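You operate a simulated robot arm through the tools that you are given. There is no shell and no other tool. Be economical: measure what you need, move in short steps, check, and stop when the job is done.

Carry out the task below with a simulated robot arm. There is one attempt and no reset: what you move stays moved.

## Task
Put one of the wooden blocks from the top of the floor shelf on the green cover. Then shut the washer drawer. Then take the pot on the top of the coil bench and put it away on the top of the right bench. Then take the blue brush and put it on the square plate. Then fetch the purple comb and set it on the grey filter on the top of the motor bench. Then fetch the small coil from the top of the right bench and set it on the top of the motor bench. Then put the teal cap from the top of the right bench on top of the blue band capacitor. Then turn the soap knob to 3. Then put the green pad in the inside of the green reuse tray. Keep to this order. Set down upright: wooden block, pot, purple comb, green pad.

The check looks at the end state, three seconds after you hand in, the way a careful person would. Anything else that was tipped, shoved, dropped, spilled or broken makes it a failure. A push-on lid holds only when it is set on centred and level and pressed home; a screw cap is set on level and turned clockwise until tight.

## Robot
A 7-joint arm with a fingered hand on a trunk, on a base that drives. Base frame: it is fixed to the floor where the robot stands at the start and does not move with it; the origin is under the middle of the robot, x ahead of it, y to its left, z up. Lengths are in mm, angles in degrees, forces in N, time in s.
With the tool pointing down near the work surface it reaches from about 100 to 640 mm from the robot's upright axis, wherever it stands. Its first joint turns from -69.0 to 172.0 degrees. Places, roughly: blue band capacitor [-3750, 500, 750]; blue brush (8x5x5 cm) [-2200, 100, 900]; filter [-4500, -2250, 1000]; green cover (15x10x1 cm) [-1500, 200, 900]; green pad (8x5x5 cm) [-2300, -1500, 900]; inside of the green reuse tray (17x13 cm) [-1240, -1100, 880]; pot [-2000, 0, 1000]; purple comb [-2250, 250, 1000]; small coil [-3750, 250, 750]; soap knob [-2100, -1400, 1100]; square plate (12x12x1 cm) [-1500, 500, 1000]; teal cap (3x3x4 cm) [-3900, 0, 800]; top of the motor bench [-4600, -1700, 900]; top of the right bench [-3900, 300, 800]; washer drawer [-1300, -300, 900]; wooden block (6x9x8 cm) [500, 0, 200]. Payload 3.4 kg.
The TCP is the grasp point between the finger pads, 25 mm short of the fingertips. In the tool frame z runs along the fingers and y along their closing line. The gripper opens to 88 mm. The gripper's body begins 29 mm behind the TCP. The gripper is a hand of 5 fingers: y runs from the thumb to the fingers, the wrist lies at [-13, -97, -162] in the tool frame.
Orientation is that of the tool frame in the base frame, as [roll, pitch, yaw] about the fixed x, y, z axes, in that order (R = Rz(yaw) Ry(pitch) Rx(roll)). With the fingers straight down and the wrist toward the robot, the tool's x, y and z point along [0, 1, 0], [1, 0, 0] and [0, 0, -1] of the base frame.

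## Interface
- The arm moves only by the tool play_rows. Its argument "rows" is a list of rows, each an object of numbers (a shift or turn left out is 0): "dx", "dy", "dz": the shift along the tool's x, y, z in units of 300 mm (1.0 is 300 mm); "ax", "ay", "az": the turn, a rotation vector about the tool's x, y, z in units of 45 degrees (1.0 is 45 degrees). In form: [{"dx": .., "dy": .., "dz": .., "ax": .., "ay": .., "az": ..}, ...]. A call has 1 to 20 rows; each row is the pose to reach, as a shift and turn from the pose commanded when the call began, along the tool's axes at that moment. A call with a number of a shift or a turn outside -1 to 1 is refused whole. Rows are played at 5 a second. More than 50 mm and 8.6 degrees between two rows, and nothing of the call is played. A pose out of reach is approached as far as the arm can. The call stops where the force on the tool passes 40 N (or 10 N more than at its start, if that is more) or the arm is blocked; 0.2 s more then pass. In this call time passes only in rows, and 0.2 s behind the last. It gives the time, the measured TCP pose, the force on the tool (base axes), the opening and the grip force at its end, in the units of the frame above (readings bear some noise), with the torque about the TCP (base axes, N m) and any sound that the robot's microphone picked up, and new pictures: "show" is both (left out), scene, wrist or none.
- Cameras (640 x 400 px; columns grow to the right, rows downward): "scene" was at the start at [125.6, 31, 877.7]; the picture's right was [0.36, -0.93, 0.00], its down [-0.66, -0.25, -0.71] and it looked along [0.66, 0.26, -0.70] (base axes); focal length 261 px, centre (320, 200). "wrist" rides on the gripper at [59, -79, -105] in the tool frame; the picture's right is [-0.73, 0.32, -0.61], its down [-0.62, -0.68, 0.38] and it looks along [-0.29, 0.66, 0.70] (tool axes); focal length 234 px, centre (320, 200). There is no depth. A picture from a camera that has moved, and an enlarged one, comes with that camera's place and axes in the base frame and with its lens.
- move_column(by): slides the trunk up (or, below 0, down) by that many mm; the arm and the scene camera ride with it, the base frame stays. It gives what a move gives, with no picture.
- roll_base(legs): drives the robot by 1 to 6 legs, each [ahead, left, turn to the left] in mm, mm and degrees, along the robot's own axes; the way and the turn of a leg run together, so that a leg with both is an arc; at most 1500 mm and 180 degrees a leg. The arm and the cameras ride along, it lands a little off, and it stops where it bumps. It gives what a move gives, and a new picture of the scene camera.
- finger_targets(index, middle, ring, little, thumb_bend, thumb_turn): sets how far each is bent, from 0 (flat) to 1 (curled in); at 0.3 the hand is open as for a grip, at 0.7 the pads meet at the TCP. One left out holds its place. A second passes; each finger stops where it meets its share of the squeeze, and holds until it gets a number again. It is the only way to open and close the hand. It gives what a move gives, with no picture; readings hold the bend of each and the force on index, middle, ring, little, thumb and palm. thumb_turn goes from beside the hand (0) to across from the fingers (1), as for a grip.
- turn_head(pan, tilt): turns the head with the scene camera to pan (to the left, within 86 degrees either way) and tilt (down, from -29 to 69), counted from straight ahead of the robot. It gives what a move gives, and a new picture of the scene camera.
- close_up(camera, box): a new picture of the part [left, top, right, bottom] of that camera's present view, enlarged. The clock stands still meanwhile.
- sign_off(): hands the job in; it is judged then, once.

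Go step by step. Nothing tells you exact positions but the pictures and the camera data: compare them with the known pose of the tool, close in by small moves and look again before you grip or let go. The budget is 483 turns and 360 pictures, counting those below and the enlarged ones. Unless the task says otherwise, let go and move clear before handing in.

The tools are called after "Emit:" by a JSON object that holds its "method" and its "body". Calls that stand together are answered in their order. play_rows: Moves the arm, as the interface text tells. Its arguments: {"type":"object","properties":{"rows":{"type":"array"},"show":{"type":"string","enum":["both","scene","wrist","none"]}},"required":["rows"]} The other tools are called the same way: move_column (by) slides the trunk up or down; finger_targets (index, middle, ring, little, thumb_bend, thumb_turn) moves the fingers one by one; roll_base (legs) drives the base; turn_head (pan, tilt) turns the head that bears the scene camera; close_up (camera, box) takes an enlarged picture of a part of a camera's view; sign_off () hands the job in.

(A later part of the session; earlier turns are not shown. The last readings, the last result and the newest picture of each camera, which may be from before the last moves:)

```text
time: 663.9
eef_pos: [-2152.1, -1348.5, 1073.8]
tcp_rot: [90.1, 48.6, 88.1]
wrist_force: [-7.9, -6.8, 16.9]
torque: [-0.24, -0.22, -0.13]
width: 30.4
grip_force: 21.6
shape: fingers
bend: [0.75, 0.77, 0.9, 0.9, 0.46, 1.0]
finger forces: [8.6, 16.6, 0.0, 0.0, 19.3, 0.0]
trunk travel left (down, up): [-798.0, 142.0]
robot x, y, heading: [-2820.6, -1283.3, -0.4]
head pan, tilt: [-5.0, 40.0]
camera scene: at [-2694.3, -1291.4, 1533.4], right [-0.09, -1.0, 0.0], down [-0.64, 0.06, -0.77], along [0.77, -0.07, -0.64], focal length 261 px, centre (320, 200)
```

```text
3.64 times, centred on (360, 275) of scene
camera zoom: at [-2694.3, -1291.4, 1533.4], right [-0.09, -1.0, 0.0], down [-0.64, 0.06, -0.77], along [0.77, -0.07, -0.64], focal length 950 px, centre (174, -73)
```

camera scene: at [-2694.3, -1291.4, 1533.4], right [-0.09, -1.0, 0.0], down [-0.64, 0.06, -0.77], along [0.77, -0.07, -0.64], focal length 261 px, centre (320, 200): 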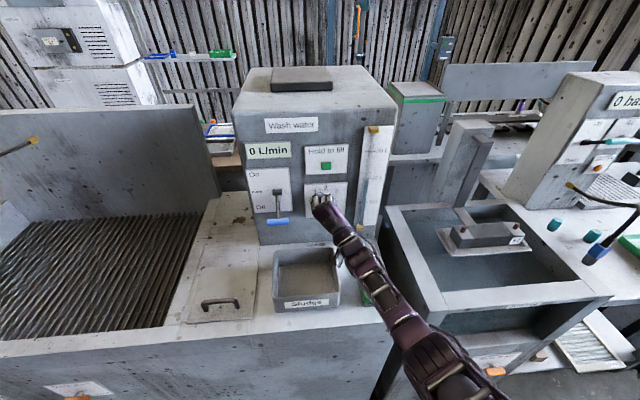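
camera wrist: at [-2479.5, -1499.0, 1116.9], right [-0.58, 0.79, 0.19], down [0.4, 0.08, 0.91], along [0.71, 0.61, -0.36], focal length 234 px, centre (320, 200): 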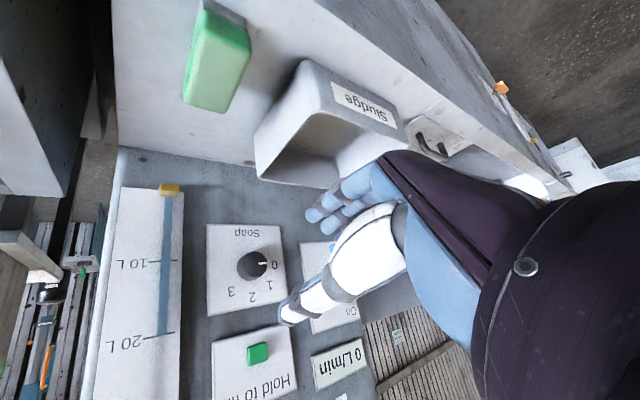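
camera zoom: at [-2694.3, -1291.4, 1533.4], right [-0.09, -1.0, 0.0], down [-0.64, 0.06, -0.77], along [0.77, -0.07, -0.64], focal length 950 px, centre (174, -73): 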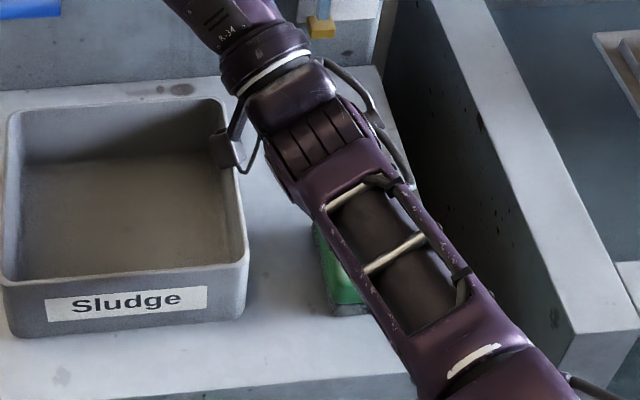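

My wrist rod is near the sludge tray's rim, so I'll release here, back off, rotate the hand back, and regrip for the remaining ~58°.

Emit:
{"method": "finger_targets", "body": {"index": 0.44, "middle": 0.44, "thumb_bend": 0.34}}

Emit:
{"method": "play_rows", "body": {"rows": [{"dz": -0.05}, {"dz": -0.12}, {"dz": -0.2}], "show": "none"}}

Emit:
{"method": "play_rows", "body": {"rows": [{"az": -0.17}, {"az": -0.34}, {"az": -0.51}, {"az": -0.68}, {"az": -0.85}, {"az": -1.0}], "show": "none"}}

Emit:
{"method": "play_rows", "body": {"rows": [{"az": -0.17}, {"az": -0.34}, {"az": -0.51}, {"az": -0.68}, {"az": -0.85}, {"az": -1.0}], "show": "scene"}}

Emit:
{"method": "close_up", "body": {"camera": "scene", "box": [290, 140, 380, 220]}}

```text
time: 664.9
eef_pos: [-2154.9, -1348.4, 1074.0]
tcp_rot: [90.3, 48.5, 88.2]
wrist_force: [-10.9, -5.3, 18.5]
torque: [-0.53, 1.6, 0.43]
width: 48.4
grip_force: 10.5
shape: fingers
bend: [0.57, 0.48, 0.9, 0.9, 0.34, 1.0]
finger forces: [14.1, 6.4, 0.0, 0.0, 0.2, 0.1]
trunk travel left (down, up): [-798.0, 142.0]
robot x, y, heading: [-2821.6, -1280.0, -0.4]
head pan, tilt: [-5.0, 40.0]
```

```text
time: 665.7
eef_pos: [-2208.7, -1342.7, 1071.5]
tcp_rot: [90.9, 48.8, 88.7]
wrist_force: [6.5, 8.5, 11.8]
torque: [0.7, 0.74, -0.86]
width: 65.6
grip_force: 0.0
shape: fingers
bend: [0.44, 0.44, 0.9, 0.9, 0.34, 1.0]
finger forces: [0.0, 0.1, 0.0, 0.1, 0.0, 0.0]
trunk travel left (down, up): [-798.0, 142.0]
robot x, y, heading: [-2823.7, -1285.7, -0.1]
head pan, tilt: [-5.0, 40.0]
```

```text
time: 667.1
eef_pos: [-2207.9, -1346.8, 1071.4]
tcp_rot: [-98.3, 86.2, -100.2]
wrist_force: [0.6, -0.6, -0.4]
torque: [0.03, 0.0, -0.01]
width: 65.1
grip_force: 0.0
shape: fingers
bend: [0.44, 0.44, 0.9, 0.9, 0.34, 1.0]
finger forces: [0.0, 0.0, 0.1, 0.1, 0.0, 0.1]
trunk travel left (down, up): [-798.0, 142.0]
robot x, y, heading: [-2820.9, -1280.1, -0.2]
head pan, tilt: [-5.0, 40.0]
```

```text
time: 668.5
eef_pos: [-2208.1, -1346.8, 1070.9]
tcp_rot: [-90.8, 41.2, -92.6]
wrist_force: [0.2, -0.3, 0.4]
torque: [0.01, -0.02, 0.0]
width: 65.4
grip_force: 0.1
shape: fingers
bend: [0.44, 0.44, 0.9, 0.9, 0.34, 1.0]
finger forces: [0.1, 0.0, 0.0, 0.1, 0.1, 0.0]
trunk travel left (down, up): [-798.0, 142.0]
robot x, y, heading: [-2823.1, -1287.2, -0.2]
head pan, tilt: [-5.0, 40.0]
camera scene: at [-2687.3, -1289.4, 1532.6], right [-0.09, -1.0, 0.0], down [-0.64, 0.06, -0.77], along [0.76, -0.07, -0.64], focal length 261 px, centre (320, 200)
```

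scene: 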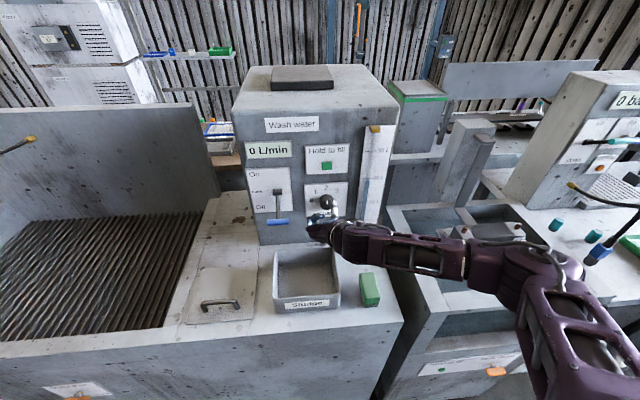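

```text
5.00 times, centred on (335, 180) of scene
camera zoom: at [-2687.3, -1289.4, 1532.6], right [-0.09, -1.0, 0.0], down [-0.64, 0.06, -0.77], along [0.76, -0.07, -0.64], focal length 1306 px, centre (245, 300)
```

zoom: 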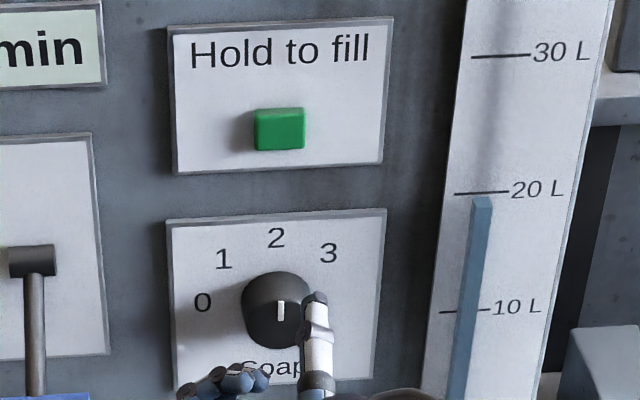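

The pointer now reads 2 exactly. I need one more step (45°). Measuring the knob with the wrist camera before regripping.

Emit:
{"method": "close_up", "body": {"camera": "wrist", "box": [140, 140, 420, 360]}}

```text
1.82 times, centred on (280, 250) of wrist
camera zoom: at [-2315.7, -1438.0, 1092.5], right [-0.58, 0.78, 0.24], down [0.39, 0.01, 0.92], along [0.71, 0.63, -0.31], focal length 426 px, centre (393, 109)
```

zoom: 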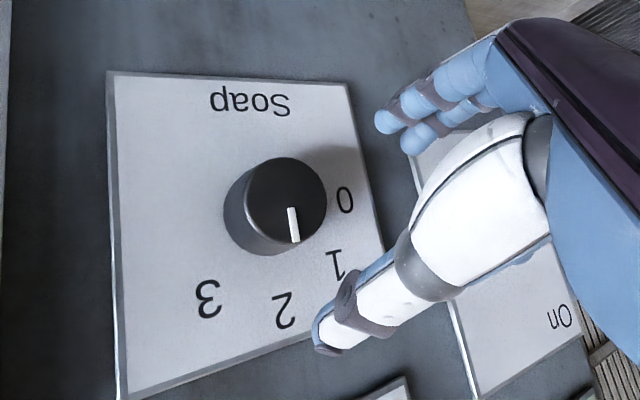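

Emit:
{"method": "play_rows", "body": {"rows": [{"dx": 0.028, "dy": 0.0375}, {"dx": 0.028, "dy": 0.0375, "dz": 0.08}, {"dx": 0.028, "dy": 0.0375, "dz": 0.15}, {"dx": 0.028, "dy": 0.0375, "dz": 0.17}], "show": "none"}}

Emit:
{"method": "finger_targets", "body": {"index": 0.85, "middle": 0.85, "thumb_bend": 0.75}}

Emit:
{"method": "close_up", "body": {"camera": "wrist", "box": [180, 140, 420, 340]}}

```text
time: 669.5
eef_pos: [-2156.3, -1346.1, 1055.9]
tcp_rot: [-90.8, 41.4, -92.3]
wrist_force: [0.7, -0.3, -0.1]
torque: [-0.01, -0.02, 0.03]
width: 65.4
grip_force: 0.0
shape: fingers
bend: [0.44, 0.44, 0.9, 0.9, 0.34, 1.0]
finger forces: [0.0, 0.0, 0.0, 0.0, 0.0, 0.0]
trunk travel left (down, up): [-798.0, 142.0]
robot x, y, heading: [-2823.3, -1285.5, -0.5]
head pan, tilt: [-5.0, 40.0]
```

```text
time: 670.5
eef_pos: [-2156.1, -1342.6, 1056.9]
tcp_rot: [-90.7, 41.3, -92.3]
wrist_force: [5.3, 8.2, 7.8]
torque: [-0.15, -0.08, 0.15]
width: 26.3
grip_force: 19.2
shape: fingers
bend: [0.73, 0.78, 0.9, 0.9, 0.52, 1.0]
finger forces: [7.5, 14.7, 0.0, 0.1, 16.0, 0.1]
trunk travel left (down, up): [-798.0, 142.0]
robot x, y, heading: [-2819.6, -1284.2, -0.2]
head pan, tilt: [-5.0, 40.0]
```

```text
2.00 times, centred on (300, 240) of wrist
camera zoom: at [-2263.8, -1435.2, 1078.8], right [-0.58, 0.78, 0.24], down [0.39, 0.01, 0.92], along [0.71, 0.63, -0.31], focal length 468 px, centre (360, 120)
```

zoom: 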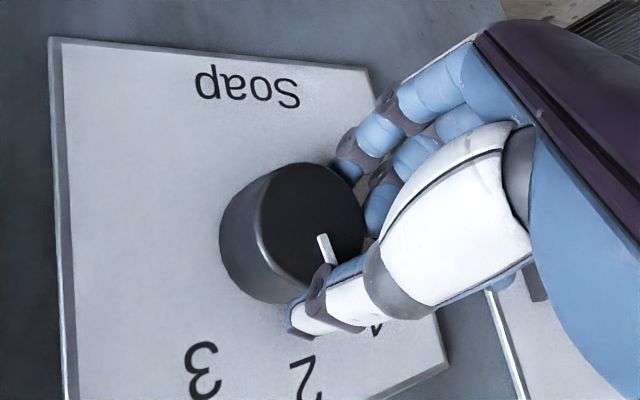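

Emit:
{"method": "play_rows", "body": {"rows": [{"az": 0.17, "dx": -0.0027, "dy": -0.0002}, {"az": 0.34, "dx": -0.0053, "dy": -0.0007}, {"az": 0.51, "dx": -0.0078, "dy": -0.0016}, {"az": 0.68, "dx": -0.0102, "dy": -0.0028}, {"az": 0.85, "dx": -0.0124, "dy": -0.0043}, {"az": 1.0, "dx": -0.0141, "dy": -0.0059}], "show": "none"}}

Emit:
{"method": "close_up", "body": {"camera": "wrist", "box": [180, 140, 420, 340]}}

```text
time: 671.9
eef_pos: [-2157.3, -1341.1, 1065.4]
tcp_rot: [-92.7, 86.6, -94.7]
wrist_force: [11.4, 7.3, 24.5]
torque: [-0.39, -0.14, 0.42]
width: 25.4
grip_force: 19.9
shape: fingers
bend: [0.74, 0.78, 0.9, 0.9, 0.52, 1.0]
finger forces: [5.4, 15.2, 0.1, 0.0, 18.5, 0.0]
trunk travel left (down, up): [-798.0, 142.0]
robot x, y, heading: [-2824.1, -1283.6, -0.1]
head pan, tilt: [-5.0, 40.0]
```

```text
2.00 times, centred on (300, 240) of wrist
camera zoom: at [-2264.8, -1420.7, 1011.5], right [-0.59, 0.39, 0.71], down [0.36, -0.65, 0.66], along [0.72, 0.65, 0.25], focal length 468 px, centre (360, 120)
```

zoom: 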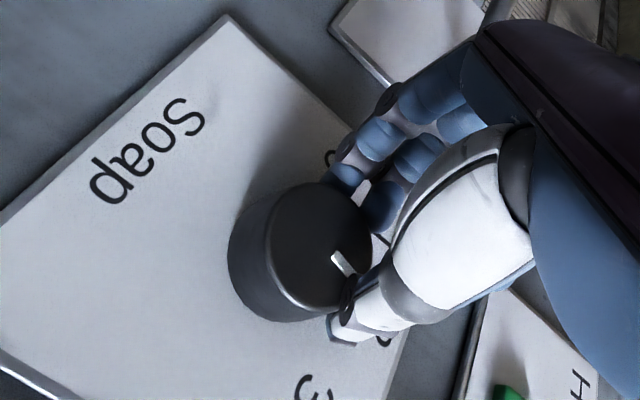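

Pointer back at ≈2 (91°). Relieving the upward force and continuing clockwise.

Emit:
{"method": "play_rows", "body": {"rows": [{"dx": -0.02}, {"dx": -0.022, "az": 0.15}, {"dx": -0.025, "az": 0.3}, {"dx": -0.028, "az": 0.45}, {"dx": -0.03, "az": 0.6}], "show": "none"}}

Emit:
{"method": "close_up", "body": {"camera": "wrist", "box": [180, 140, 420, 340]}}

```text
time: 673.1
eef_pos: [-2157.9, -1345.9, 1072.0]
tcp_rot: [90.5, 66.4, 88.5]
wrist_force: [9.9, -5.0, 22.7]
torque: [-0.37, -0.26, 0.24]
width: 24.8
grip_force: 18.7
shape: fingers
bend: [0.74, 0.78, 0.9, 0.9, 0.52, 1.0]
finger forces: [5.8, 13.6, 0.0, 0.1, 18.2, 0.1]
trunk travel left (down, up): [-798.0, 142.0]
robot x, y, heading: [-2821.7, -1281.4, -0.4]
head pan, tilt: [-5.0, 40.0]
```

```text
2.00 times, centred on (300, 240) of wrist
camera zoom: at [-2264.3, -1390.7, 988.1], right [-0.6, 0.03, 0.8], down [0.35, -0.89, 0.3], along [0.72, 0.46, 0.53], focal length 468 px, centre (360, 120)
```

zoom: 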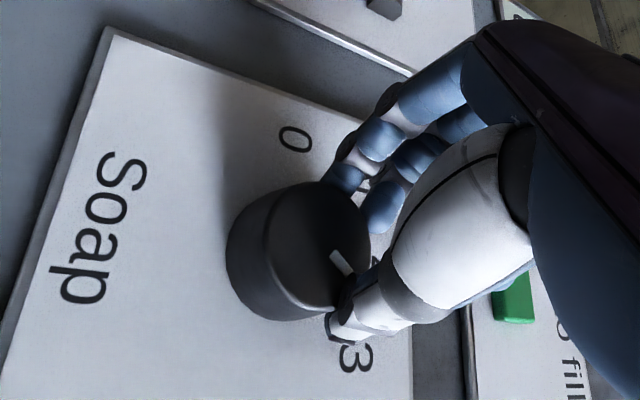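

Pointer ≈121°. A further ~14° clockwise should bring it to 3.

Emit:
{"method": "play_rows", "body": {"rows": [{"dx": -0.003, "az": 0.1}, {"dx": -0.006, "az": 0.2}, {"dx": -0.009, "az": 0.32}], "show": "none"}}

Emit:
{"method": "close_up", "body": {"camera": "wrist", "box": [180, 140, 420, 340]}}

Emit:
{"method": "close_up", "body": {"camera": "scene", "box": [260, 190, 420, 310]}}

```text
time: 673.9
eef_pos: [-2157.5, -1347.6, 1075.1]
tcp_rot: [90.6, 51.9, 88.5]
wrist_force: [10.3, -7.9, 22.1]
torque: [-0.47, -0.27, 0.2]
width: 24.6
grip_force: 18.9
shape: fingers
bend: [0.74, 0.78, 0.9, 0.9, 0.52, 1.0]
finger forces: [5.0, 13.3, 0.0, 0.0, 20.0, 0.0]
trunk travel left (down, up): [-798.0, 142.0]
robot x, y, heading: [-2821.0, -1279.3, -0.2]
head pan, tilt: [-5.0, 40.0]
```

```text
2.00 times, centred on (300, 240) of wrist
camera zoom: at [-2263.6, -1368.9, 980.7], right [-0.61, -0.17, 0.77], down [0.35, -0.93, 0.07], along [0.71, 0.32, 0.63], focal length 468 px, centre (360, 120)
```

zoom: 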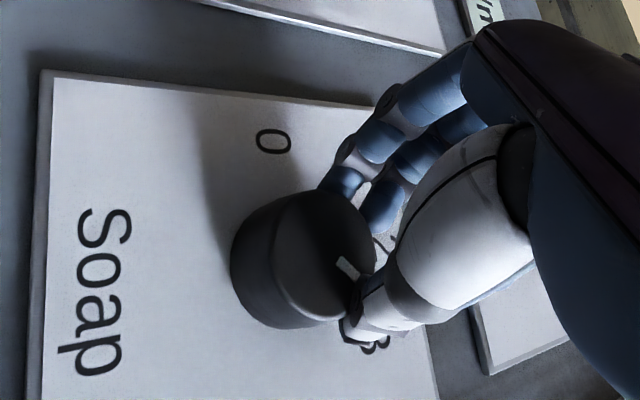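

```text
3.33 times, centred on (340, 250) of scene
camera zoom: at [-2689.4, -1292.0, 1532.8], right [-0.09, -1.0, 0.0], down [-0.64, 0.06, -0.77], along [0.76, -0.07, -0.64], focal length 870 px, centre (253, 33)
```

zoom: 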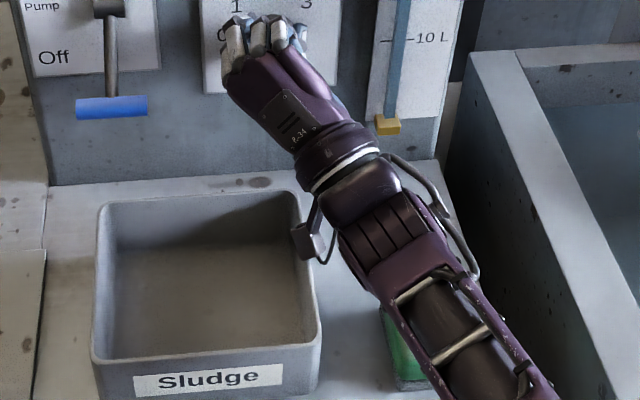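

Pointer ≈127°. Turning a little more.

Emit:
{"method": "play_rows", "body": {"rows": [{"dx": -0.003, "az": 0.07}, {"dx": -0.006, "az": 0.14}, {"dx": -0.009, "az": 0.22}], "show": "none"}}

Emit:
{"method": "close_up", "body": {"camera": "wrist", "box": [180, 140, 420, 340]}}

```text
time: 674.7
eef_pos: [-2158.8, -1346.8, 1076.4]
tcp_rot: [90.6, 42.1, 88.4]
wrist_force: [7.7, -6.8, 19.8]
torque: [-0.49, -0.23, 0.17]
width: 23.7
grip_force: 20.0
shape: fingers
bend: [0.74, 0.78, 0.9, 0.9, 0.53, 1.0]
finger forces: [4.8, 13.2, 0.0, 0.1, 21.1, 0.0]
trunk travel left (down, up): [-798.0, 142.0]
robot x, y, heading: [-2820.5, -1283.7, -0.2]
head pan, tilt: [-5.0, 40.0]
```

```text
2.00 times, centred on (300, 240) of wrist
camera zoom: at [-2263.5, -1352.7, 979.3], right [-0.61, -0.3, 0.73], down [0.35, -0.93, -0.09], along [0.71, 0.2, 0.68], focal length 468 px, centre (360, 120)
```

zoom: 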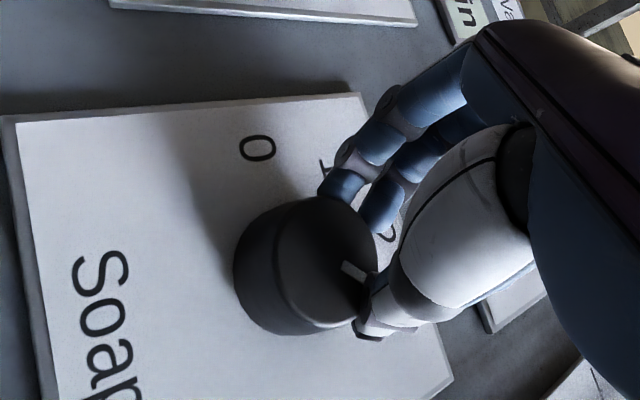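

The pointer looks to be at 3 now. Releasing and backing off to verify.

Emit:
{"method": "finger_targets", "body": {"index": 0.44, "middle": 0.44, "thumb_bend": 0.34}}

Emit:
{"method": "play_rows", "body": {"rows": [{"dz": -0.05}, {"dz": -0.12}, {"dz": -0.2}, {"dz": -0.33}], "show": "none"}}

Emit:
{"method": "close_up", "body": {"camera": "scene", "box": [290, 140, 380, 220]}}

Emit:
{"method": "close_up", "body": {"camera": "wrist", "box": [100, 140, 420, 370]}}

```text
time: 675.7
eef_pos: [-2156.8, -1345.6, 1074.4]
tcp_rot: [90.7, 42.3, 88.5]
wrist_force: [0.1, 0.3, -0.1]
torque: [0.02, 0.02, -0.02]
width: 66.0
grip_force: 0.5
shape: fingers
bend: [0.44, 0.44, 0.9, 0.9, 0.33, 1.0]
finger forces: [0.1, 0.1, 0.0, 0.0, 0.6, 0.1]
trunk travel left (down, up): [-798.0, 142.0]
robot x, y, heading: [-2824.6, -1283.8, -0.2]
head pan, tilt: [-5.0, 40.0]
```

```text
time: 676.7
eef_pos: [-2258.2, -1344.4, 1076.7]
tcp_rot: [90.6, 42.2, 88.4]
wrist_force: [-0.5, 0.1, 0.5]
torque: [-0.01, -0.01, 0.0]
width: 65.4
grip_force: 0.1
shape: fingers
bend: [0.44, 0.44, 0.9, 0.9, 0.34, 1.0]
finger forces: [0.1, 0.0, 0.1, 0.1, 0.0, 0.1]
trunk travel left (down, up): [-798.0, 142.0]
robot x, y, heading: [-2820.0, -1284.7, -0.3]
head pan, tilt: [-5.0, 40.0]
```

```text
5.00 times, centred on (335, 180) of scene
camera zoom: at [-2690.1, -1290.0, 1532.9], right [-0.09, -1.0, 0.0], down [-0.64, 0.06, -0.77], along [0.76, -0.07, -0.64], focal length 1306 px, centre (245, 300)
```

zoom: 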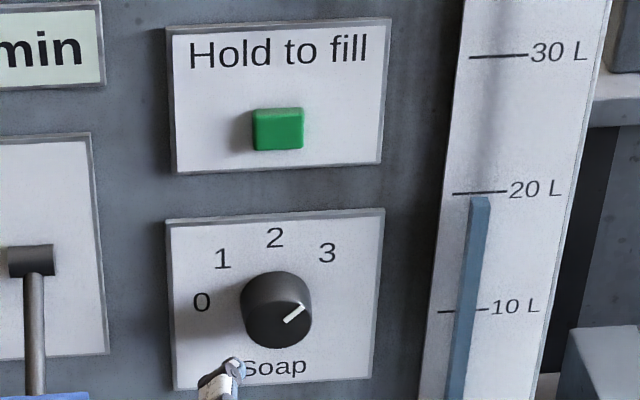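

```text
1.74 times, centred on (260, 255) of wrist
camera zoom: at [-2363.8, -1349.2, 980.1], right [-0.61, -0.3, 0.73], down [0.35, -0.93, -0.09], along [0.71, 0.2, 0.68], focal length 407 px, centre (424, 104)
```

zoom: 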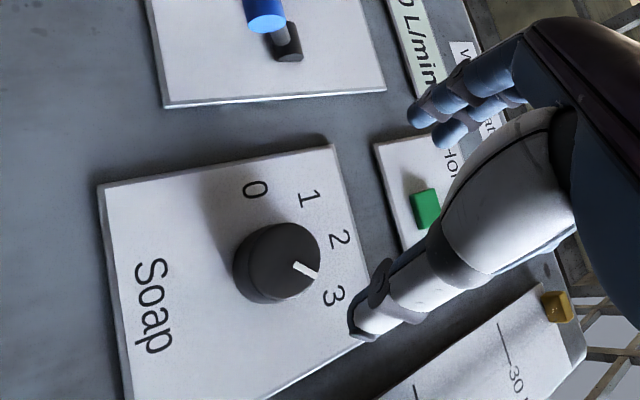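

The pointer reads 3 (measured ≈46° vs 45°). Next the green pad beside the sludge tray: back off, then bring the hand back to pointing down.

Emit:
{"method": "roll_base", "body": {"legs": [[-220, 0, 0]]}}

Emit:
{"method": "play_rows", "body": {"rows": [{"az": -0.17}, {"az": -0.34}, {"az": -0.51}, {"az": -0.68}, {"az": -0.85}, {"az": -1.0}], "show": "none"}}

Emit:
{"method": "close_up", "body": {"camera": "scene", "box": [240, 120, 460, 320]}}

```text
time: 678.4
eef_pos: [-2475.8, -1342.2, 1076.2]
tcp_rot: [90.8, 42.3, 88.6]
wrist_force: [0.5, -0.6, -0.1]
torque: [0.01, 0.0, -0.01]
width: 65.5
grip_force: 0.0
shape: fingers
bend: [0.44, 0.44, 0.9, 0.9, 0.34, 1.0]
finger forces: [0.1, 0.1, 0.1, 0.0, 0.1, 0.1]
trunk travel left (down, up): [-798.0, 142.0]
robot x, y, heading: [-3039.8, -1285.2, -0.3]
head pan, tilt: [-5.0, 40.0]
camera scene: at [-2906.4, -1288.7, 1532.6], right [-0.09, -1.0, 0.0], down [-0.64, 0.06, -0.77], along [0.76, -0.07, -0.64], focal length 261 px, centre (320, 200)
```

scene: 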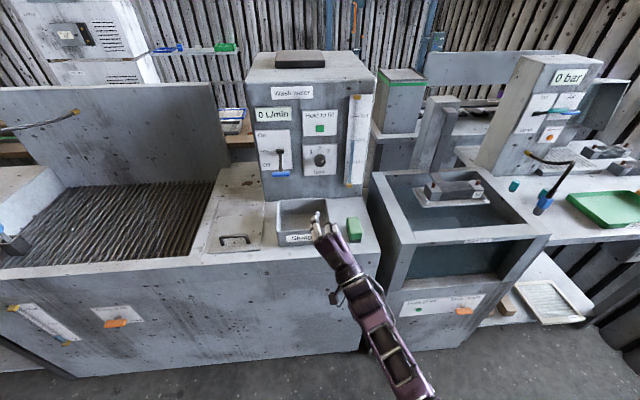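

```text
time: 679.8
eef_pos: [-2474.7, -1342.4, 1074.4]
tcp_rot: [102.2, 87.3, 100.3]
wrist_force: [0.2, 0.0, -0.2]
torque: [0.01, -0.01, -0.01]
width: 65.5
grip_force: 0.1
shape: fingers
bend: [0.44, 0.44, 0.9, 0.9, 0.34, 1.0]
finger forces: [0.0, 0.1, 0.0, 0.0, 0.0, 0.0]
trunk travel left (down, up): [-798.0, 142.0]
robot x, y, heading: [-3042.8, -1282.2, -0.5]
head pan, tilt: [-5.0, 40.0]
```

```text
2.00 times, centred on (350, 220) of scene
camera zoom: at [-2906.0, -1289.1, 1532.5], right [-0.09, -1.0, 0.0], down [-0.64, 0.06, -0.77], along [0.76, -0.07, -0.64], focal length 522 px, centre (260, 160)
```

zoom: 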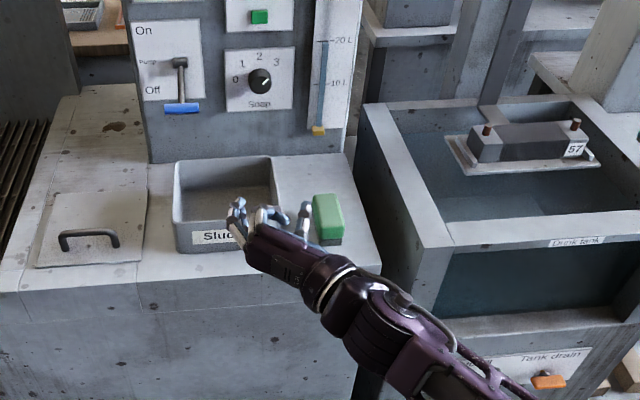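

Emit:
{"method": "play_rows", "body": {"rows": [{"ay": 0.17, "dx": -0.01, "dz": -0.03}, {"ay": 0.34, "dx": -0.02, "dz": -0.06}, {"ay": 0.51, "dx": -0.03, "dz": -0.1}, {"ay": 0.68, "dx": -0.04, "dz": -0.13}, {"ay": 0.85, "dx": -0.05, "dz": -0.16}, {"ay": 1.0, "dx": -0.067, "dz": -0.2}], "show": "none"}}

Emit:
{"method": "play_rows", "body": {"rows": [{"ay": 0.16, "dx": 0.01, "dz": -0.01}, {"ay": 0.32, "dx": 0.03, "dz": -0.03}, {"ay": 0.48, "dx": 0.05, "dz": -0.05}, {"ay": 0.64, "dx": 0.07, "dz": -0.07}, {"ay": 0.8, "dx": 0.09, "dz": -0.09}, {"ay": 0.94, "dx": 0.094, "dz": -0.094}], "show": "none"}}

Emit:
{"method": "turn_head", "body": {"pan": -5, "tilt": 40}}

```text
time: 681.2
eef_pos: [-2535.2, -1341.6, 1096.7]
tcp_rot: [176.3, 44.3, 175.6]
wrist_force: [-0.6, 0.0, -0.5]
torque: [-0.03, 0.04, 0.0]
width: 65.6
grip_force: 0.0
shape: fingers
bend: [0.44, 0.44, 0.9, 0.9, 0.34, 1.0]
finger forces: [0.1, 0.0, 0.0, 0.0, 0.0, 0.0]
trunk travel left (down, up): [-798.0, 142.0]
robot x, y, heading: [-3039.3, -1285.3, -0.2]
head pan, tilt: [-5.0, 40.0]
```

```text
time: 682.6
eef_pos: [-2574.7, -1338.3, 1096.6]
tcp_rot: [177.4, 2.0, 178.1]
wrist_force: [0.9, 0.0, 0.1]
torque: [-0.01, -0.03, 0.02]
width: 65.6
grip_force: 0.0
shape: fingers
bend: [0.44, 0.44, 0.9, 0.9, 0.34, 1.0]
finger forces: [0.0, 0.0, 0.1, 0.0, 0.0, 0.0]
trunk travel left (down, up): [-798.0, 142.0]
robot x, y, heading: [-3039.3, -1283.0, -0.1]
head pan, tilt: [-5.0, 40.0]
```

```text
time: 683.2
eef_pos: [-2574.7, -1339.2, 1097.3]
tcp_rot: [177.4, 2.1, 177.9]
wrist_force: [0.7, -1.0, 0.2]
torque: [-0.01, 0.0, 0.01]
width: 65.6
grip_force: 0.1
shape: fingers
bend: [0.44, 0.44, 0.9, 0.9, 0.34, 1.0]
finger forces: [0.1, 0.0, 0.0, 0.0, 0.0, 0.1]
trunk travel left (down, up): [-798.0, 142.0]
robot x, y, heading: [-3039.2, -1281.2, -0.3]
head pan, tilt: [-5.0, 40.0]
camera scene: at [-2906.3, -1288.7, 1532.6], right [-0.09, -1.0, 0.0], down [-0.64, 0.06, -0.77], along [0.76, -0.07, -0.64], focal length 261 px, centre (320, 200)
```

scene: 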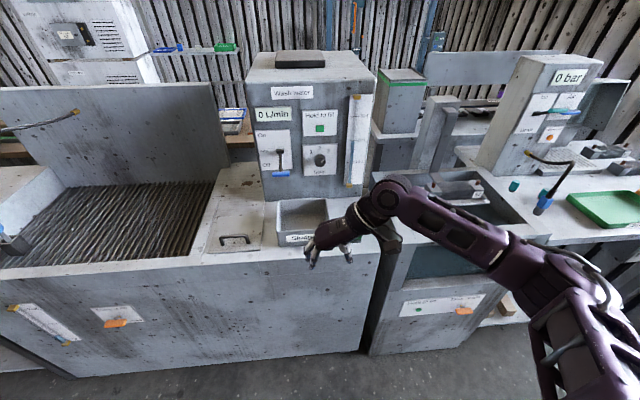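

The pad (8 cm along x, 5 cm across y) lies at ≈[-2328, -1454]. My hand already closes along y; levelling it, opening, and driving closer.

Emit:
{"method": "finger_targets", "body": {"index": 0.32, "middle": 0.32, "ring": 0.32, "little": 0.32, "thumb_bend": 0.32}}

Emit:
{"method": "roll_base", "body": {"legs": [[0, -110, 0.3], [205, 0, 0]]}}

Emit:
{"method": "play_rows", "body": {"rows": [{"ax": 0.058, "ay": 0.047}], "show": "wrist"}}

```text
time: 684.2
eef_pos: [-2575.0, -1338.1, 1096.6]
tcp_rot: [177.3, 2.1, 177.9]
wrist_force: [0.5, -1.3, -0.3]
torque: [0.02, 0.0, 0.0]
width: 79.8
grip_force: 0.1
shape: fingers
bend: [0.32, 0.32, 0.32, 0.32, 0.32, 1.0]
finger forces: [0.0, 0.0, 0.0, 0.0, 0.0, 0.1]
trunk travel left (down, up): [-798.0, 142.0]
robot x, y, heading: [-3039.2, -1279.9, -0.2]
head pan, tilt: [-5.0, 40.0]
```

```text
time: 686.6
eef_pos: [-2368.5, -1445.8, 1097.3]
tcp_rot: [177.3, 2.1, 178.3]
wrist_force: [0.8, -0.7, 0.2]
torque: [0.03, -0.02, -0.02]
width: 79.7
grip_force: 0.0
shape: fingers
bend: [0.32, 0.32, 0.32, 0.32, 0.32, 1.0]
finger forces: [0.1, 0.0, 0.0, 0.0, 0.0, 0.0]
trunk travel left (down, up): [-798.0, 142.0]
robot x, y, heading: [-2833.5, -1390.9, 0.2]
head pan, tilt: [-5.0, 40.0]
camera scene: at [-2701.0, -1397.1, 1532.6], right [-0.08, -1.0, 0.0], down [-0.64, 0.05, -0.77], along [0.76, -0.06, -0.64], focal length 261 px, centre (320, 200)
```

scene: 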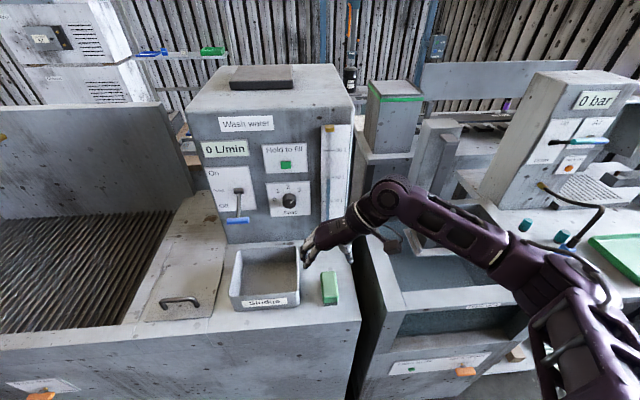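

```text
time: 687.0
eef_pos: [-2370.6, -1445.0, 1097.4]
tcp_rot: [-180.0, 0.0, 178.4]
wrist_force: [0.5, -0.4, -0.9]
torque: [-0.02, 0.0, -0.01]
width: 79.6
grip_force: 0.1
shape: fingers
bend: [0.32, 0.32, 0.32, 0.32, 0.32, 1.0]
finger forces: [0.1, 0.0, 0.1, 0.1, 0.1, 0.0]
trunk travel left (down, up): [-798.0, 142.0]
robot x, y, heading: [-2836.2, -1390.6, 0.1]
head pan, tilt: [-5.0, 40.0]
camera wrist: at [-2429.5, -1522.0, 1202.4], right [0.73, 0.3, 0.61], down [0.6, -0.7, -0.38], along [0.31, 0.65, -0.7], focal length 234 px, centre (320, 200)
```

wrist: 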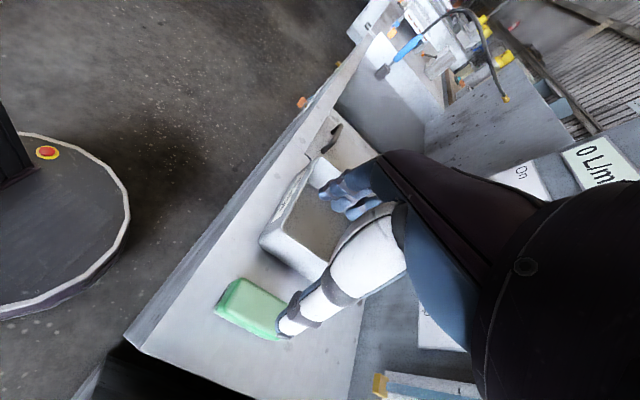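

Emit:
{"method": "close_up", "body": {"camera": "wrist", "box": [190, 250, 330, 360]}}

Emit:
{"method": "close_up", "body": {"camera": "scene", "box": [280, 240, 380, 330]}}

```text
3.64 times, centred on (260, 305) of wrist
camera zoom: at [-2429.5, -1522.0, 1202.4], right [0.73, 0.3, 0.61], down [0.6, -0.7, -0.38], along [0.31, 0.65, -0.7], focal length 852 px, centre (538, -182)
```

zoom: 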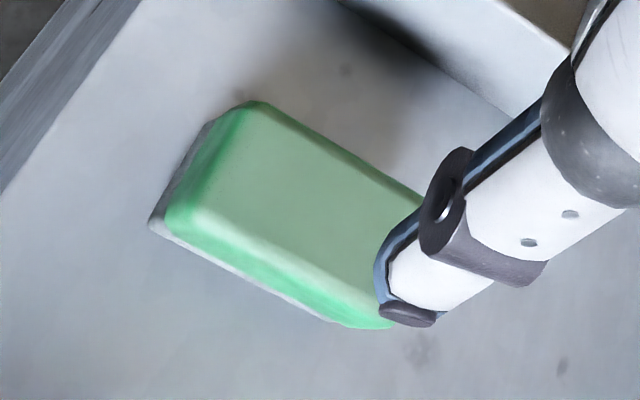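

```text
4.44 times, centred on (330, 285) of scene
camera zoom: at [-2701.5, -1396.2, 1532.7], right [-0.08, -1.0, 0.0], down [-0.64, 0.05, -0.77], along [0.76, -0.07, -0.64], focal length 1161 px, centre (276, -178)
```

zoom: 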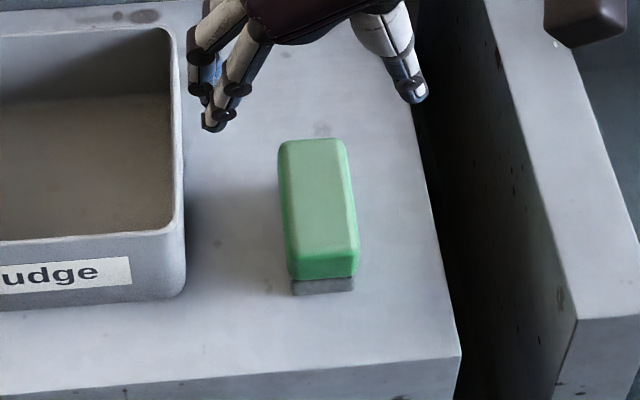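

Pad's top centre ≈[-2333, -1457, 935]. Moving over and descending.

Emit:
{"method": "play_rows", "body": {"rows": [{"dx": -0.13, "dy": -0.036}, {"dx": -0.13, "dy": -0.036, "dz": 0.15}, {"dx": -0.13, "dy": -0.036, "dz": 0.3}, {"dx": -0.13, "dy": -0.036, "dz": 0.38}], "show": "wrist"}}

Emit:
{"method": "close_up", "body": {"camera": "scene", "box": [280, 230, 380, 320]}}

```text
time: 688.0
eef_pos: [-2330.0, -1456.6, 981.7]
tcp_rot: [180.0, 0.1, 178.4]
wrist_force: [-0.2, -0.3, 0.2]
torque: [0.0, 0.01, -0.02]
width: 79.9
grip_force: 0.1
shape: fingers
bend: [0.32, 0.32, 0.32, 0.32, 0.32, 1.0]
finger forces: [0.1, 0.0, 0.0, 0.0, 0.0, 0.1]
trunk travel left (down, up): [-798.0, 142.0]
robot x, y, heading: [-2837.6, -1391.3, 0.2]
head pan, tilt: [-5.0, 40.0]
camera wrist: at [-2390.0, -1533.8, 1086.7], right [0.73, 0.3, 0.61], down [0.6, -0.7, -0.38], along [0.31, 0.65, -0.7], focal length 234 px, centre (320, 200)
```

wrist: 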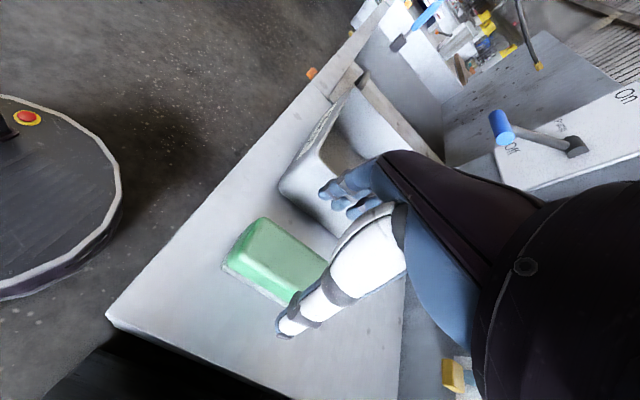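

```text
4.44 times, centred on (330, 275) of scene
camera zoom: at [-2700.4, -1396.8, 1532.6], right [-0.08, -1.0, 0.0], down [-0.64, 0.05, -0.77], along [0.76, -0.07, -0.64], focal length 1161 px, centre (276, -133)
```

zoom: 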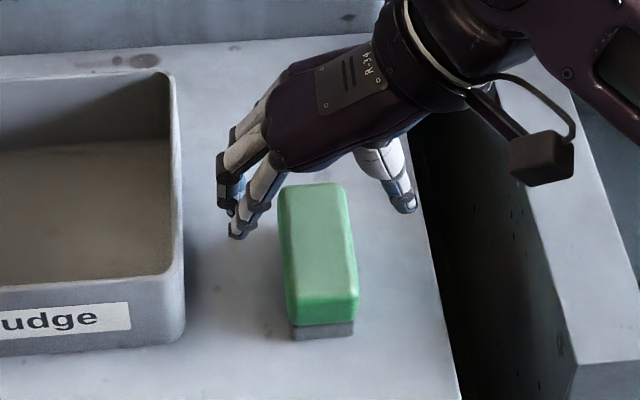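

Emit:
{"method": "play_rows", "body": {"rows": [{"dx": 0.05, "dy": -0.01, "dz": 0.05}, {"dx": 0.05, "dy": -0.01, "dz": 0.1}, {"dx": 0.05, "dy": -0.01, "dz": 0.145}], "show": "none"}}

Emit:
{"method": "close_up", "body": {"camera": "wrist", "box": [180, 180, 420, 370]}}

Emit:
{"method": "close_up", "body": {"camera": "scene", "box": [280, 230, 380, 320]}}

```text
time: 688.8
eef_pos: [-2344.6, -1459.0, 938.7]
tcp_rot: [179.9, 0.1, 178.4]
wrist_force: [0.3, -0.3, -0.6]
torque: [0.02, -0.05, 0.02]
width: 79.9
grip_force: 0.0
shape: fingers
bend: [0.32, 0.32, 0.32, 0.32, 0.32, 1.0]
finger forces: [0.1, 0.0, 0.1, 0.0, 0.0, 0.0]
trunk travel left (down, up): [-798.0, 142.0]
robot x, y, heading: [-2837.6, -1389.9, 0.3]
head pan, tilt: [-5.0, 40.0]
```

```text
2.11 times, centred on (300, 275) of wrist
camera zoom: at [-2405.0, -1536.8, 1043.6], right [0.73, 0.3, 0.61], down [0.6, -0.7, -0.38], along [0.31, 0.65, -0.69], focal length 493 px, centre (362, 42)
```

zoom: 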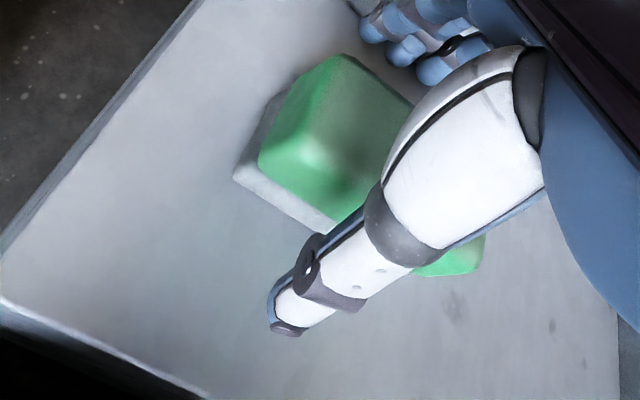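

```text
4.44 times, centred on (330, 275) of scene
camera zoom: at [-2700.7, -1396.9, 1532.6], right [-0.08, -1.0, 0.0], down [-0.64, 0.05, -0.77], along [0.76, -0.06, -0.64], focal length 1161 px, centre (276, -133)
```

zoom: 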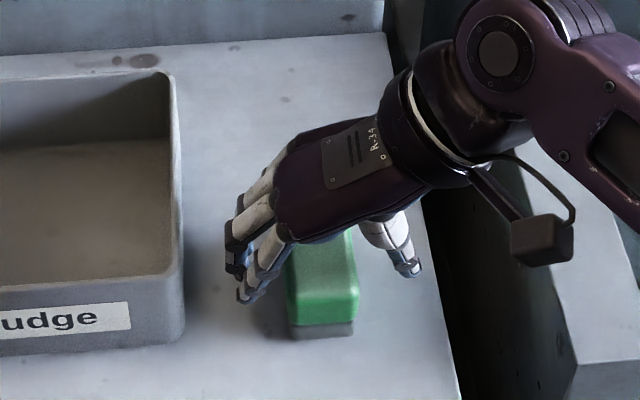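

Emit:
{"method": "finger_targets", "body": {"index": 0.75, "middle": 0.75, "ring": 0.75, "little": 0.75, "thumb_bend": 0.72}}

Emit:
{"method": "play_rows", "body": {"rows": [{"dz": -0.03}, {"dz": -0.08}, {"dz": -0.2}, {"dz": -0.35}, {"dz": -0.5}], "show": "both"}}

```text
time: 689.8
eef_pos: [-2344.8, -1459.2, 939.3]
tcp_rot: [179.8, 0.0, 178.4]
wrist_force: [0.2, -0.3, -1.3]
torque: [0.0, 0.0, 0.02]
width: 37.3
grip_force: 23.8
shape: fingers
bend: [0.73, 0.72, 0.73, 0.75, 0.45, 0.97]
finger forces: [9.4, 5.6, 4.7, 4.2, 23.7, 0.0]
trunk travel left (down, up): [-798.0, 142.0]
robot x, y, heading: [-2832.1, -1389.4, -0.1]
head pan, tilt: [-5.0, 40.0]
```

```text
time: 691.0
eef_pos: [-2345.9, -1460.6, 1089.5]
tcp_rot: [179.9, 0.1, 178.5]
wrist_force: [0.1, -0.3, -0.9]
torque: [0.03, 0.03, 0.0]
width: 37.4
grip_force: 23.2
shape: fingers
bend: [0.73, 0.72, 0.73, 0.75, 0.45, 0.97]
finger forces: [9.6, 5.8, 4.6, 3.1, 23.5, 0.0]
trunk travel left (down, up): [-798.0, 142.0]
robot x, y, heading: [-2831.8, -1393.8, 0.0]
head pan, tilt: [-5.0, 40.0]
camera scene: at [-2700.9, -1397.0, 1532.5], right [-0.08, -1.0, 0.0], down [-0.64, 0.05, -0.77], along [0.76, -0.06, -0.64], focal length 261 px, centre (320, 200)
camera wrist: at [-2405.8, -1537.7, 1195.4], right [0.74, 0.3, 0.61], down [0.6, -0.7, -0.38], along [0.31, 0.65, -0.7], focal length 234 px, centre (320, 200)
```

scene: 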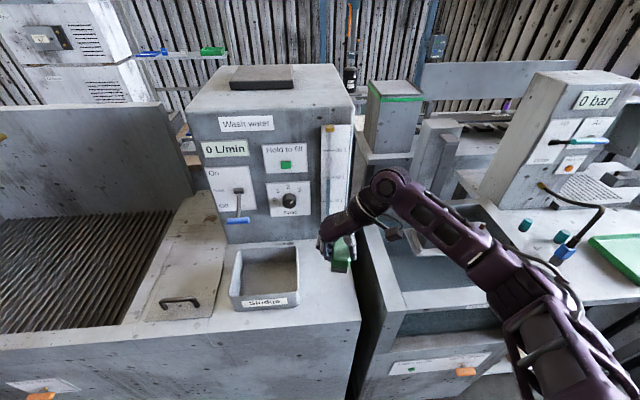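
wrist: 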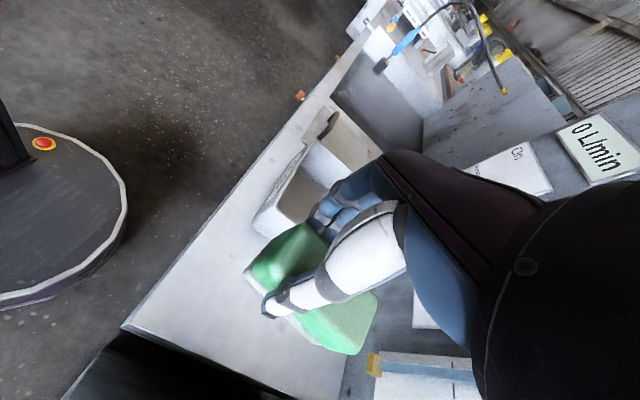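

The pad is held upright. Now the long way round to the front bench's left end.

Emit:
{"method": "roll_base", "body": {"legs": [[-190, 0, 0], [0, 1450, 0], [0, 1450, 0], [0, 150, 0], [1400, 0, 0], [1070, 0, 0]]}}

Emit:
{"method": "roll_base", "body": {"legs": [[0, 0, 90], [0, 0, 90], [0, 1400, 0], [0, 1250, 0]]}}

Emit:
{"method": "turn_head", "body": {"pan": 15, "tilt": 35}}

```text
time: 718.9
eef_pos: [-61.6, 1621.9, 1089.7]
tcp_rot: [179.9, 0.0, 178.5]
wrist_force: [0.3, 0.5, -1.9]
torque: [0.03, 0.02, -0.01]
width: 37.2
grip_force: 23.2
shape: fingers
bend: [0.73, 0.72, 0.73, 0.75, 0.45, 0.97]
finger forces: [9.6, 5.8, 4.7, 2.8, 23.3, 0.0]
trunk travel left (down, up): [-798.0, 142.0]
robot x, y, heading: [-549.7, 1690.2, 0.1]
head pan, tilt: [-5.0, 40.0]
camera scene: at [-416.7, 1684.9, 1532.6], right [-0.08, -1.0, 0.0], down [-0.64, 0.05, -0.77], along [0.76, -0.06, -0.64], focal length 261 px, centre (320, 200)
```

scene: 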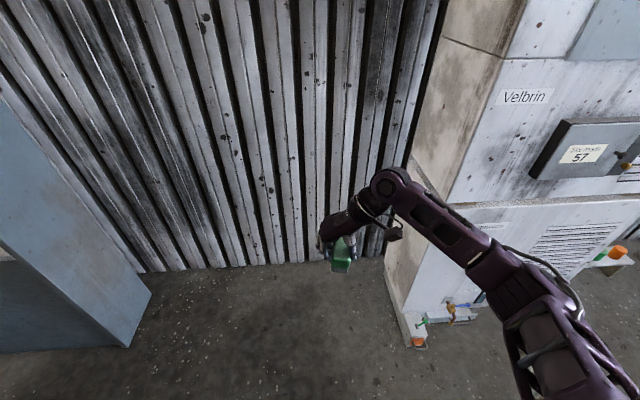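

```text
time: 739.4
eef_pos: [-1020.2, -865.0, 1090.0]
tcp_rot: [179.9, 0.0, -1.6]
wrist_force: [0.5, -0.4, -1.1]
torque: [0.0, 0.01, 0.0]
width: 37.3
grip_force: 23.5
shape: fingers
bend: [0.73, 0.73, 0.73, 0.75, 0.45, 0.97]
finger forces: [9.6, 6.0, 5.1, 2.1, 23.1, 0.0]
trunk travel left (down, up): [-798.0, 142.0]
robot x, y, heading: [-529.2, -930.8, -180.0]
head pan, tilt: [-5.0, 40.0]
camera scene: at [-666.3, -925.5, 1532.6], right [0.09, 1.0, 0.0], down [0.64, -0.05, -0.77], along [-0.76, 0.07, -0.64], focal length 261 px, centre (320, 200)
```

scene: 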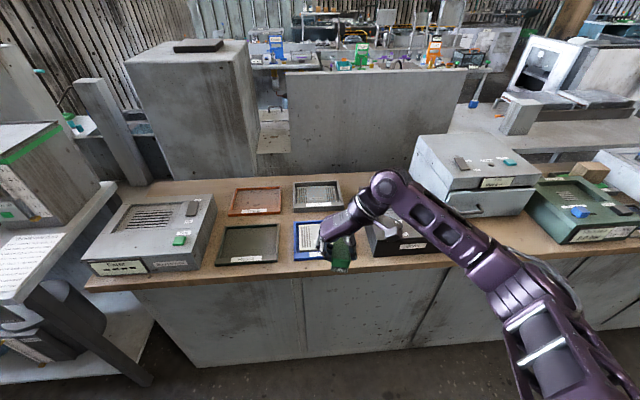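

```text
time: 740.2
eef_pos: [-1019.6, -865.6, 1089.8]
tcp_rot: [179.9, 0.0, -1.7]
wrist_force: [-0.2, -0.6, -2.0]
torque: [-0.03, -0.02, 0.01]
width: 37.2
grip_force: 22.6
shape: fingers
bend: [0.73, 0.73, 0.73, 0.75, 0.45, 0.97]
finger forces: [9.6, 6.0, 4.8, 2.0, 23.2, 0.0]
trunk travel left (down, up): [-798.0, 142.0]
robot x, y, heading: [-533.2, -932.4, -179.8]
head pan, tilt: [15.0, 35.0]
camera scene: at [-666.6, -955.5, 1540.1], right [-0.26, 0.97, 0.0], down [0.55, 0.15, -0.82], along [-0.79, -0.21, -0.57], focal length 261 px, centre (320, 200)
```

scene: 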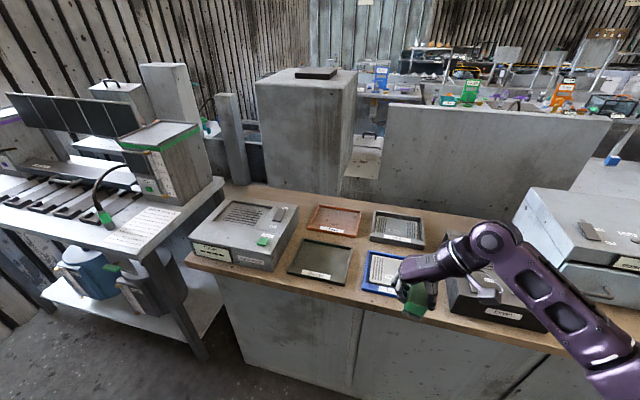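

Emit:
{"method": "close_up", "body": {"camera": "scene", "box": [260, 190, 450, 310]}}

```text
3.33 times, centred on (355, 250) of scene
camera zoom: at [-666.6, -955.5, 1540.1], right [-0.26, 0.97, 0.0], down [0.55, 0.15, -0.82], along [-0.79, -0.21, -0.57], focal length 870 px, centre (203, 33)
```

zoom: 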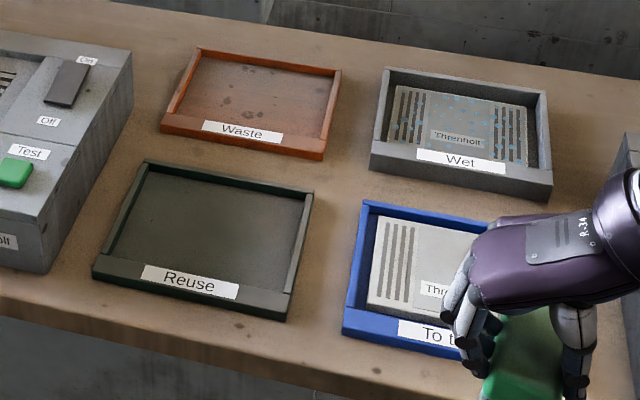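

The green "Reuse" tray is empty, centred at ≈[-1247, -1102]. Driving into position.

Emit:
{"method": "roll_base", "body": {"legs": [[0, 237, 0], [225, 0, 0]]}}

Emit:
{"method": "turn_head", "body": {"pan": -5, "tilt": 52}}

Emit:
{"method": "close_up", "body": {"camera": "wrist", "box": [0, 0, 640, 400]}}

```text
time: 743.3
eef_pos: [-1247.0, -1103.2, 1090.1]
tcp_rot: [179.9, 0.0, -1.6]
wrist_force: [1.1, 0.7, -1.5]
torque: [-0.03, -0.04, 0.01]
width: 37.3
grip_force: 23.0
shape: fingers
bend: [0.73, 0.73, 0.73, 0.75, 0.45, 0.97]
finger forces: [9.6, 6.0, 5.0, 2.1, 23.3, 0.0]
trunk travel left (down, up): [-798.0, 142.0]
robot x, y, heading: [-758.2, -1170.8, -179.9]
head pan, tilt: [15.0, 35.0]
camera scene: at [-892.5, -1193.7, 1540.2], right [-0.26, 0.97, 0.0], down [0.55, 0.15, -0.82], along [-0.79, -0.21, -0.57], focal length 261 px, centre (320, 200)
```

scene: 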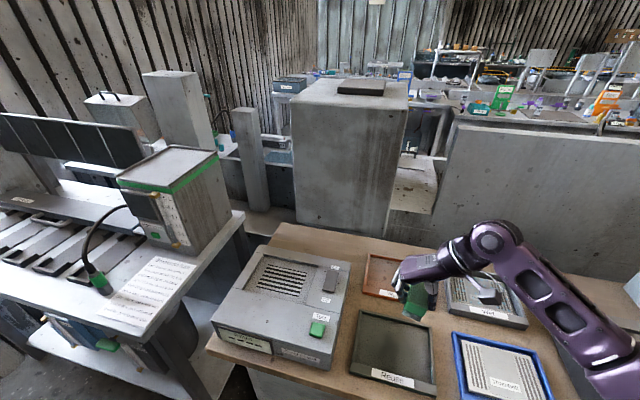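

```text
time: 744.1
eef_pos: [-1246.8, -1102.9, 1090.6]
tcp_rot: [179.9, 0.0, -1.7]
wrist_force: [-0.1, 0.2, -1.1]
torque: [-0.02, -0.03, 0.0]
width: 37.1
grip_force: 23.0
shape: fingers
bend: [0.73, 0.73, 0.73, 0.75, 0.45, 0.97]
finger forces: [9.7, 6.0, 5.0, 2.1, 23.3, 0.0]
trunk travel left (down, up): [-798.0, 142.0]
robot x, y, heading: [-757.4, -1173.2, -180.1]
head pan, tilt: [-5.0, 52.0]
camera scene: at [-882.5, -1164.4, 1515.8], right [0.08, 1.0, 0.0], down [0.78, -0.07, -0.62], along [-0.61, 0.05, -0.79], focal length 261 px, centre (320, 200)
```

scene: 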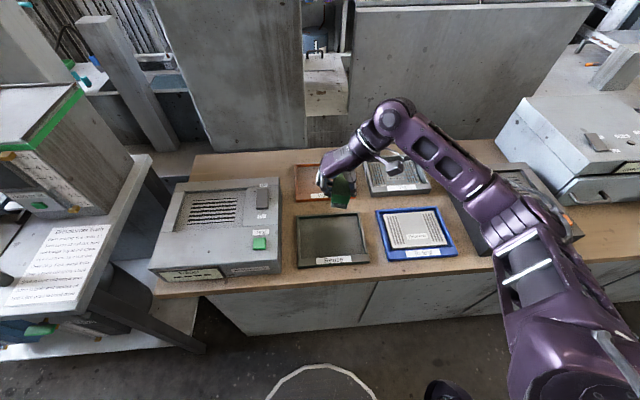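

```text
1.00 times, centred on (320, 200) of wrist (not enlarged: the box is as wide or as high as the picture)
camera zoom: at [-1185.2, -1025.3, 1195.0], right [-0.73, -0.3, 0.61], down [-0.6, 0.7, -0.38], along [-0.31, -0.65, -0.7], focal length 234 px, centre (320, 200)
```

zoom: 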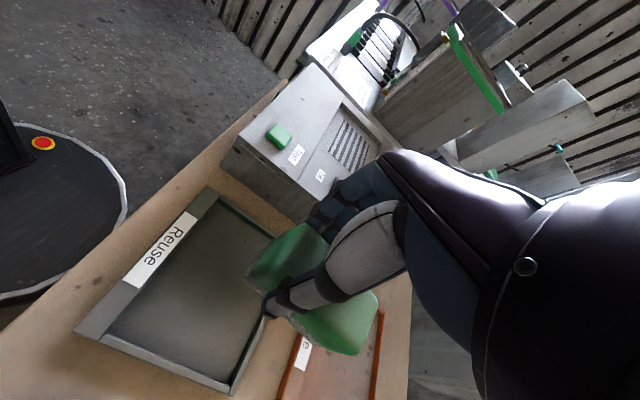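

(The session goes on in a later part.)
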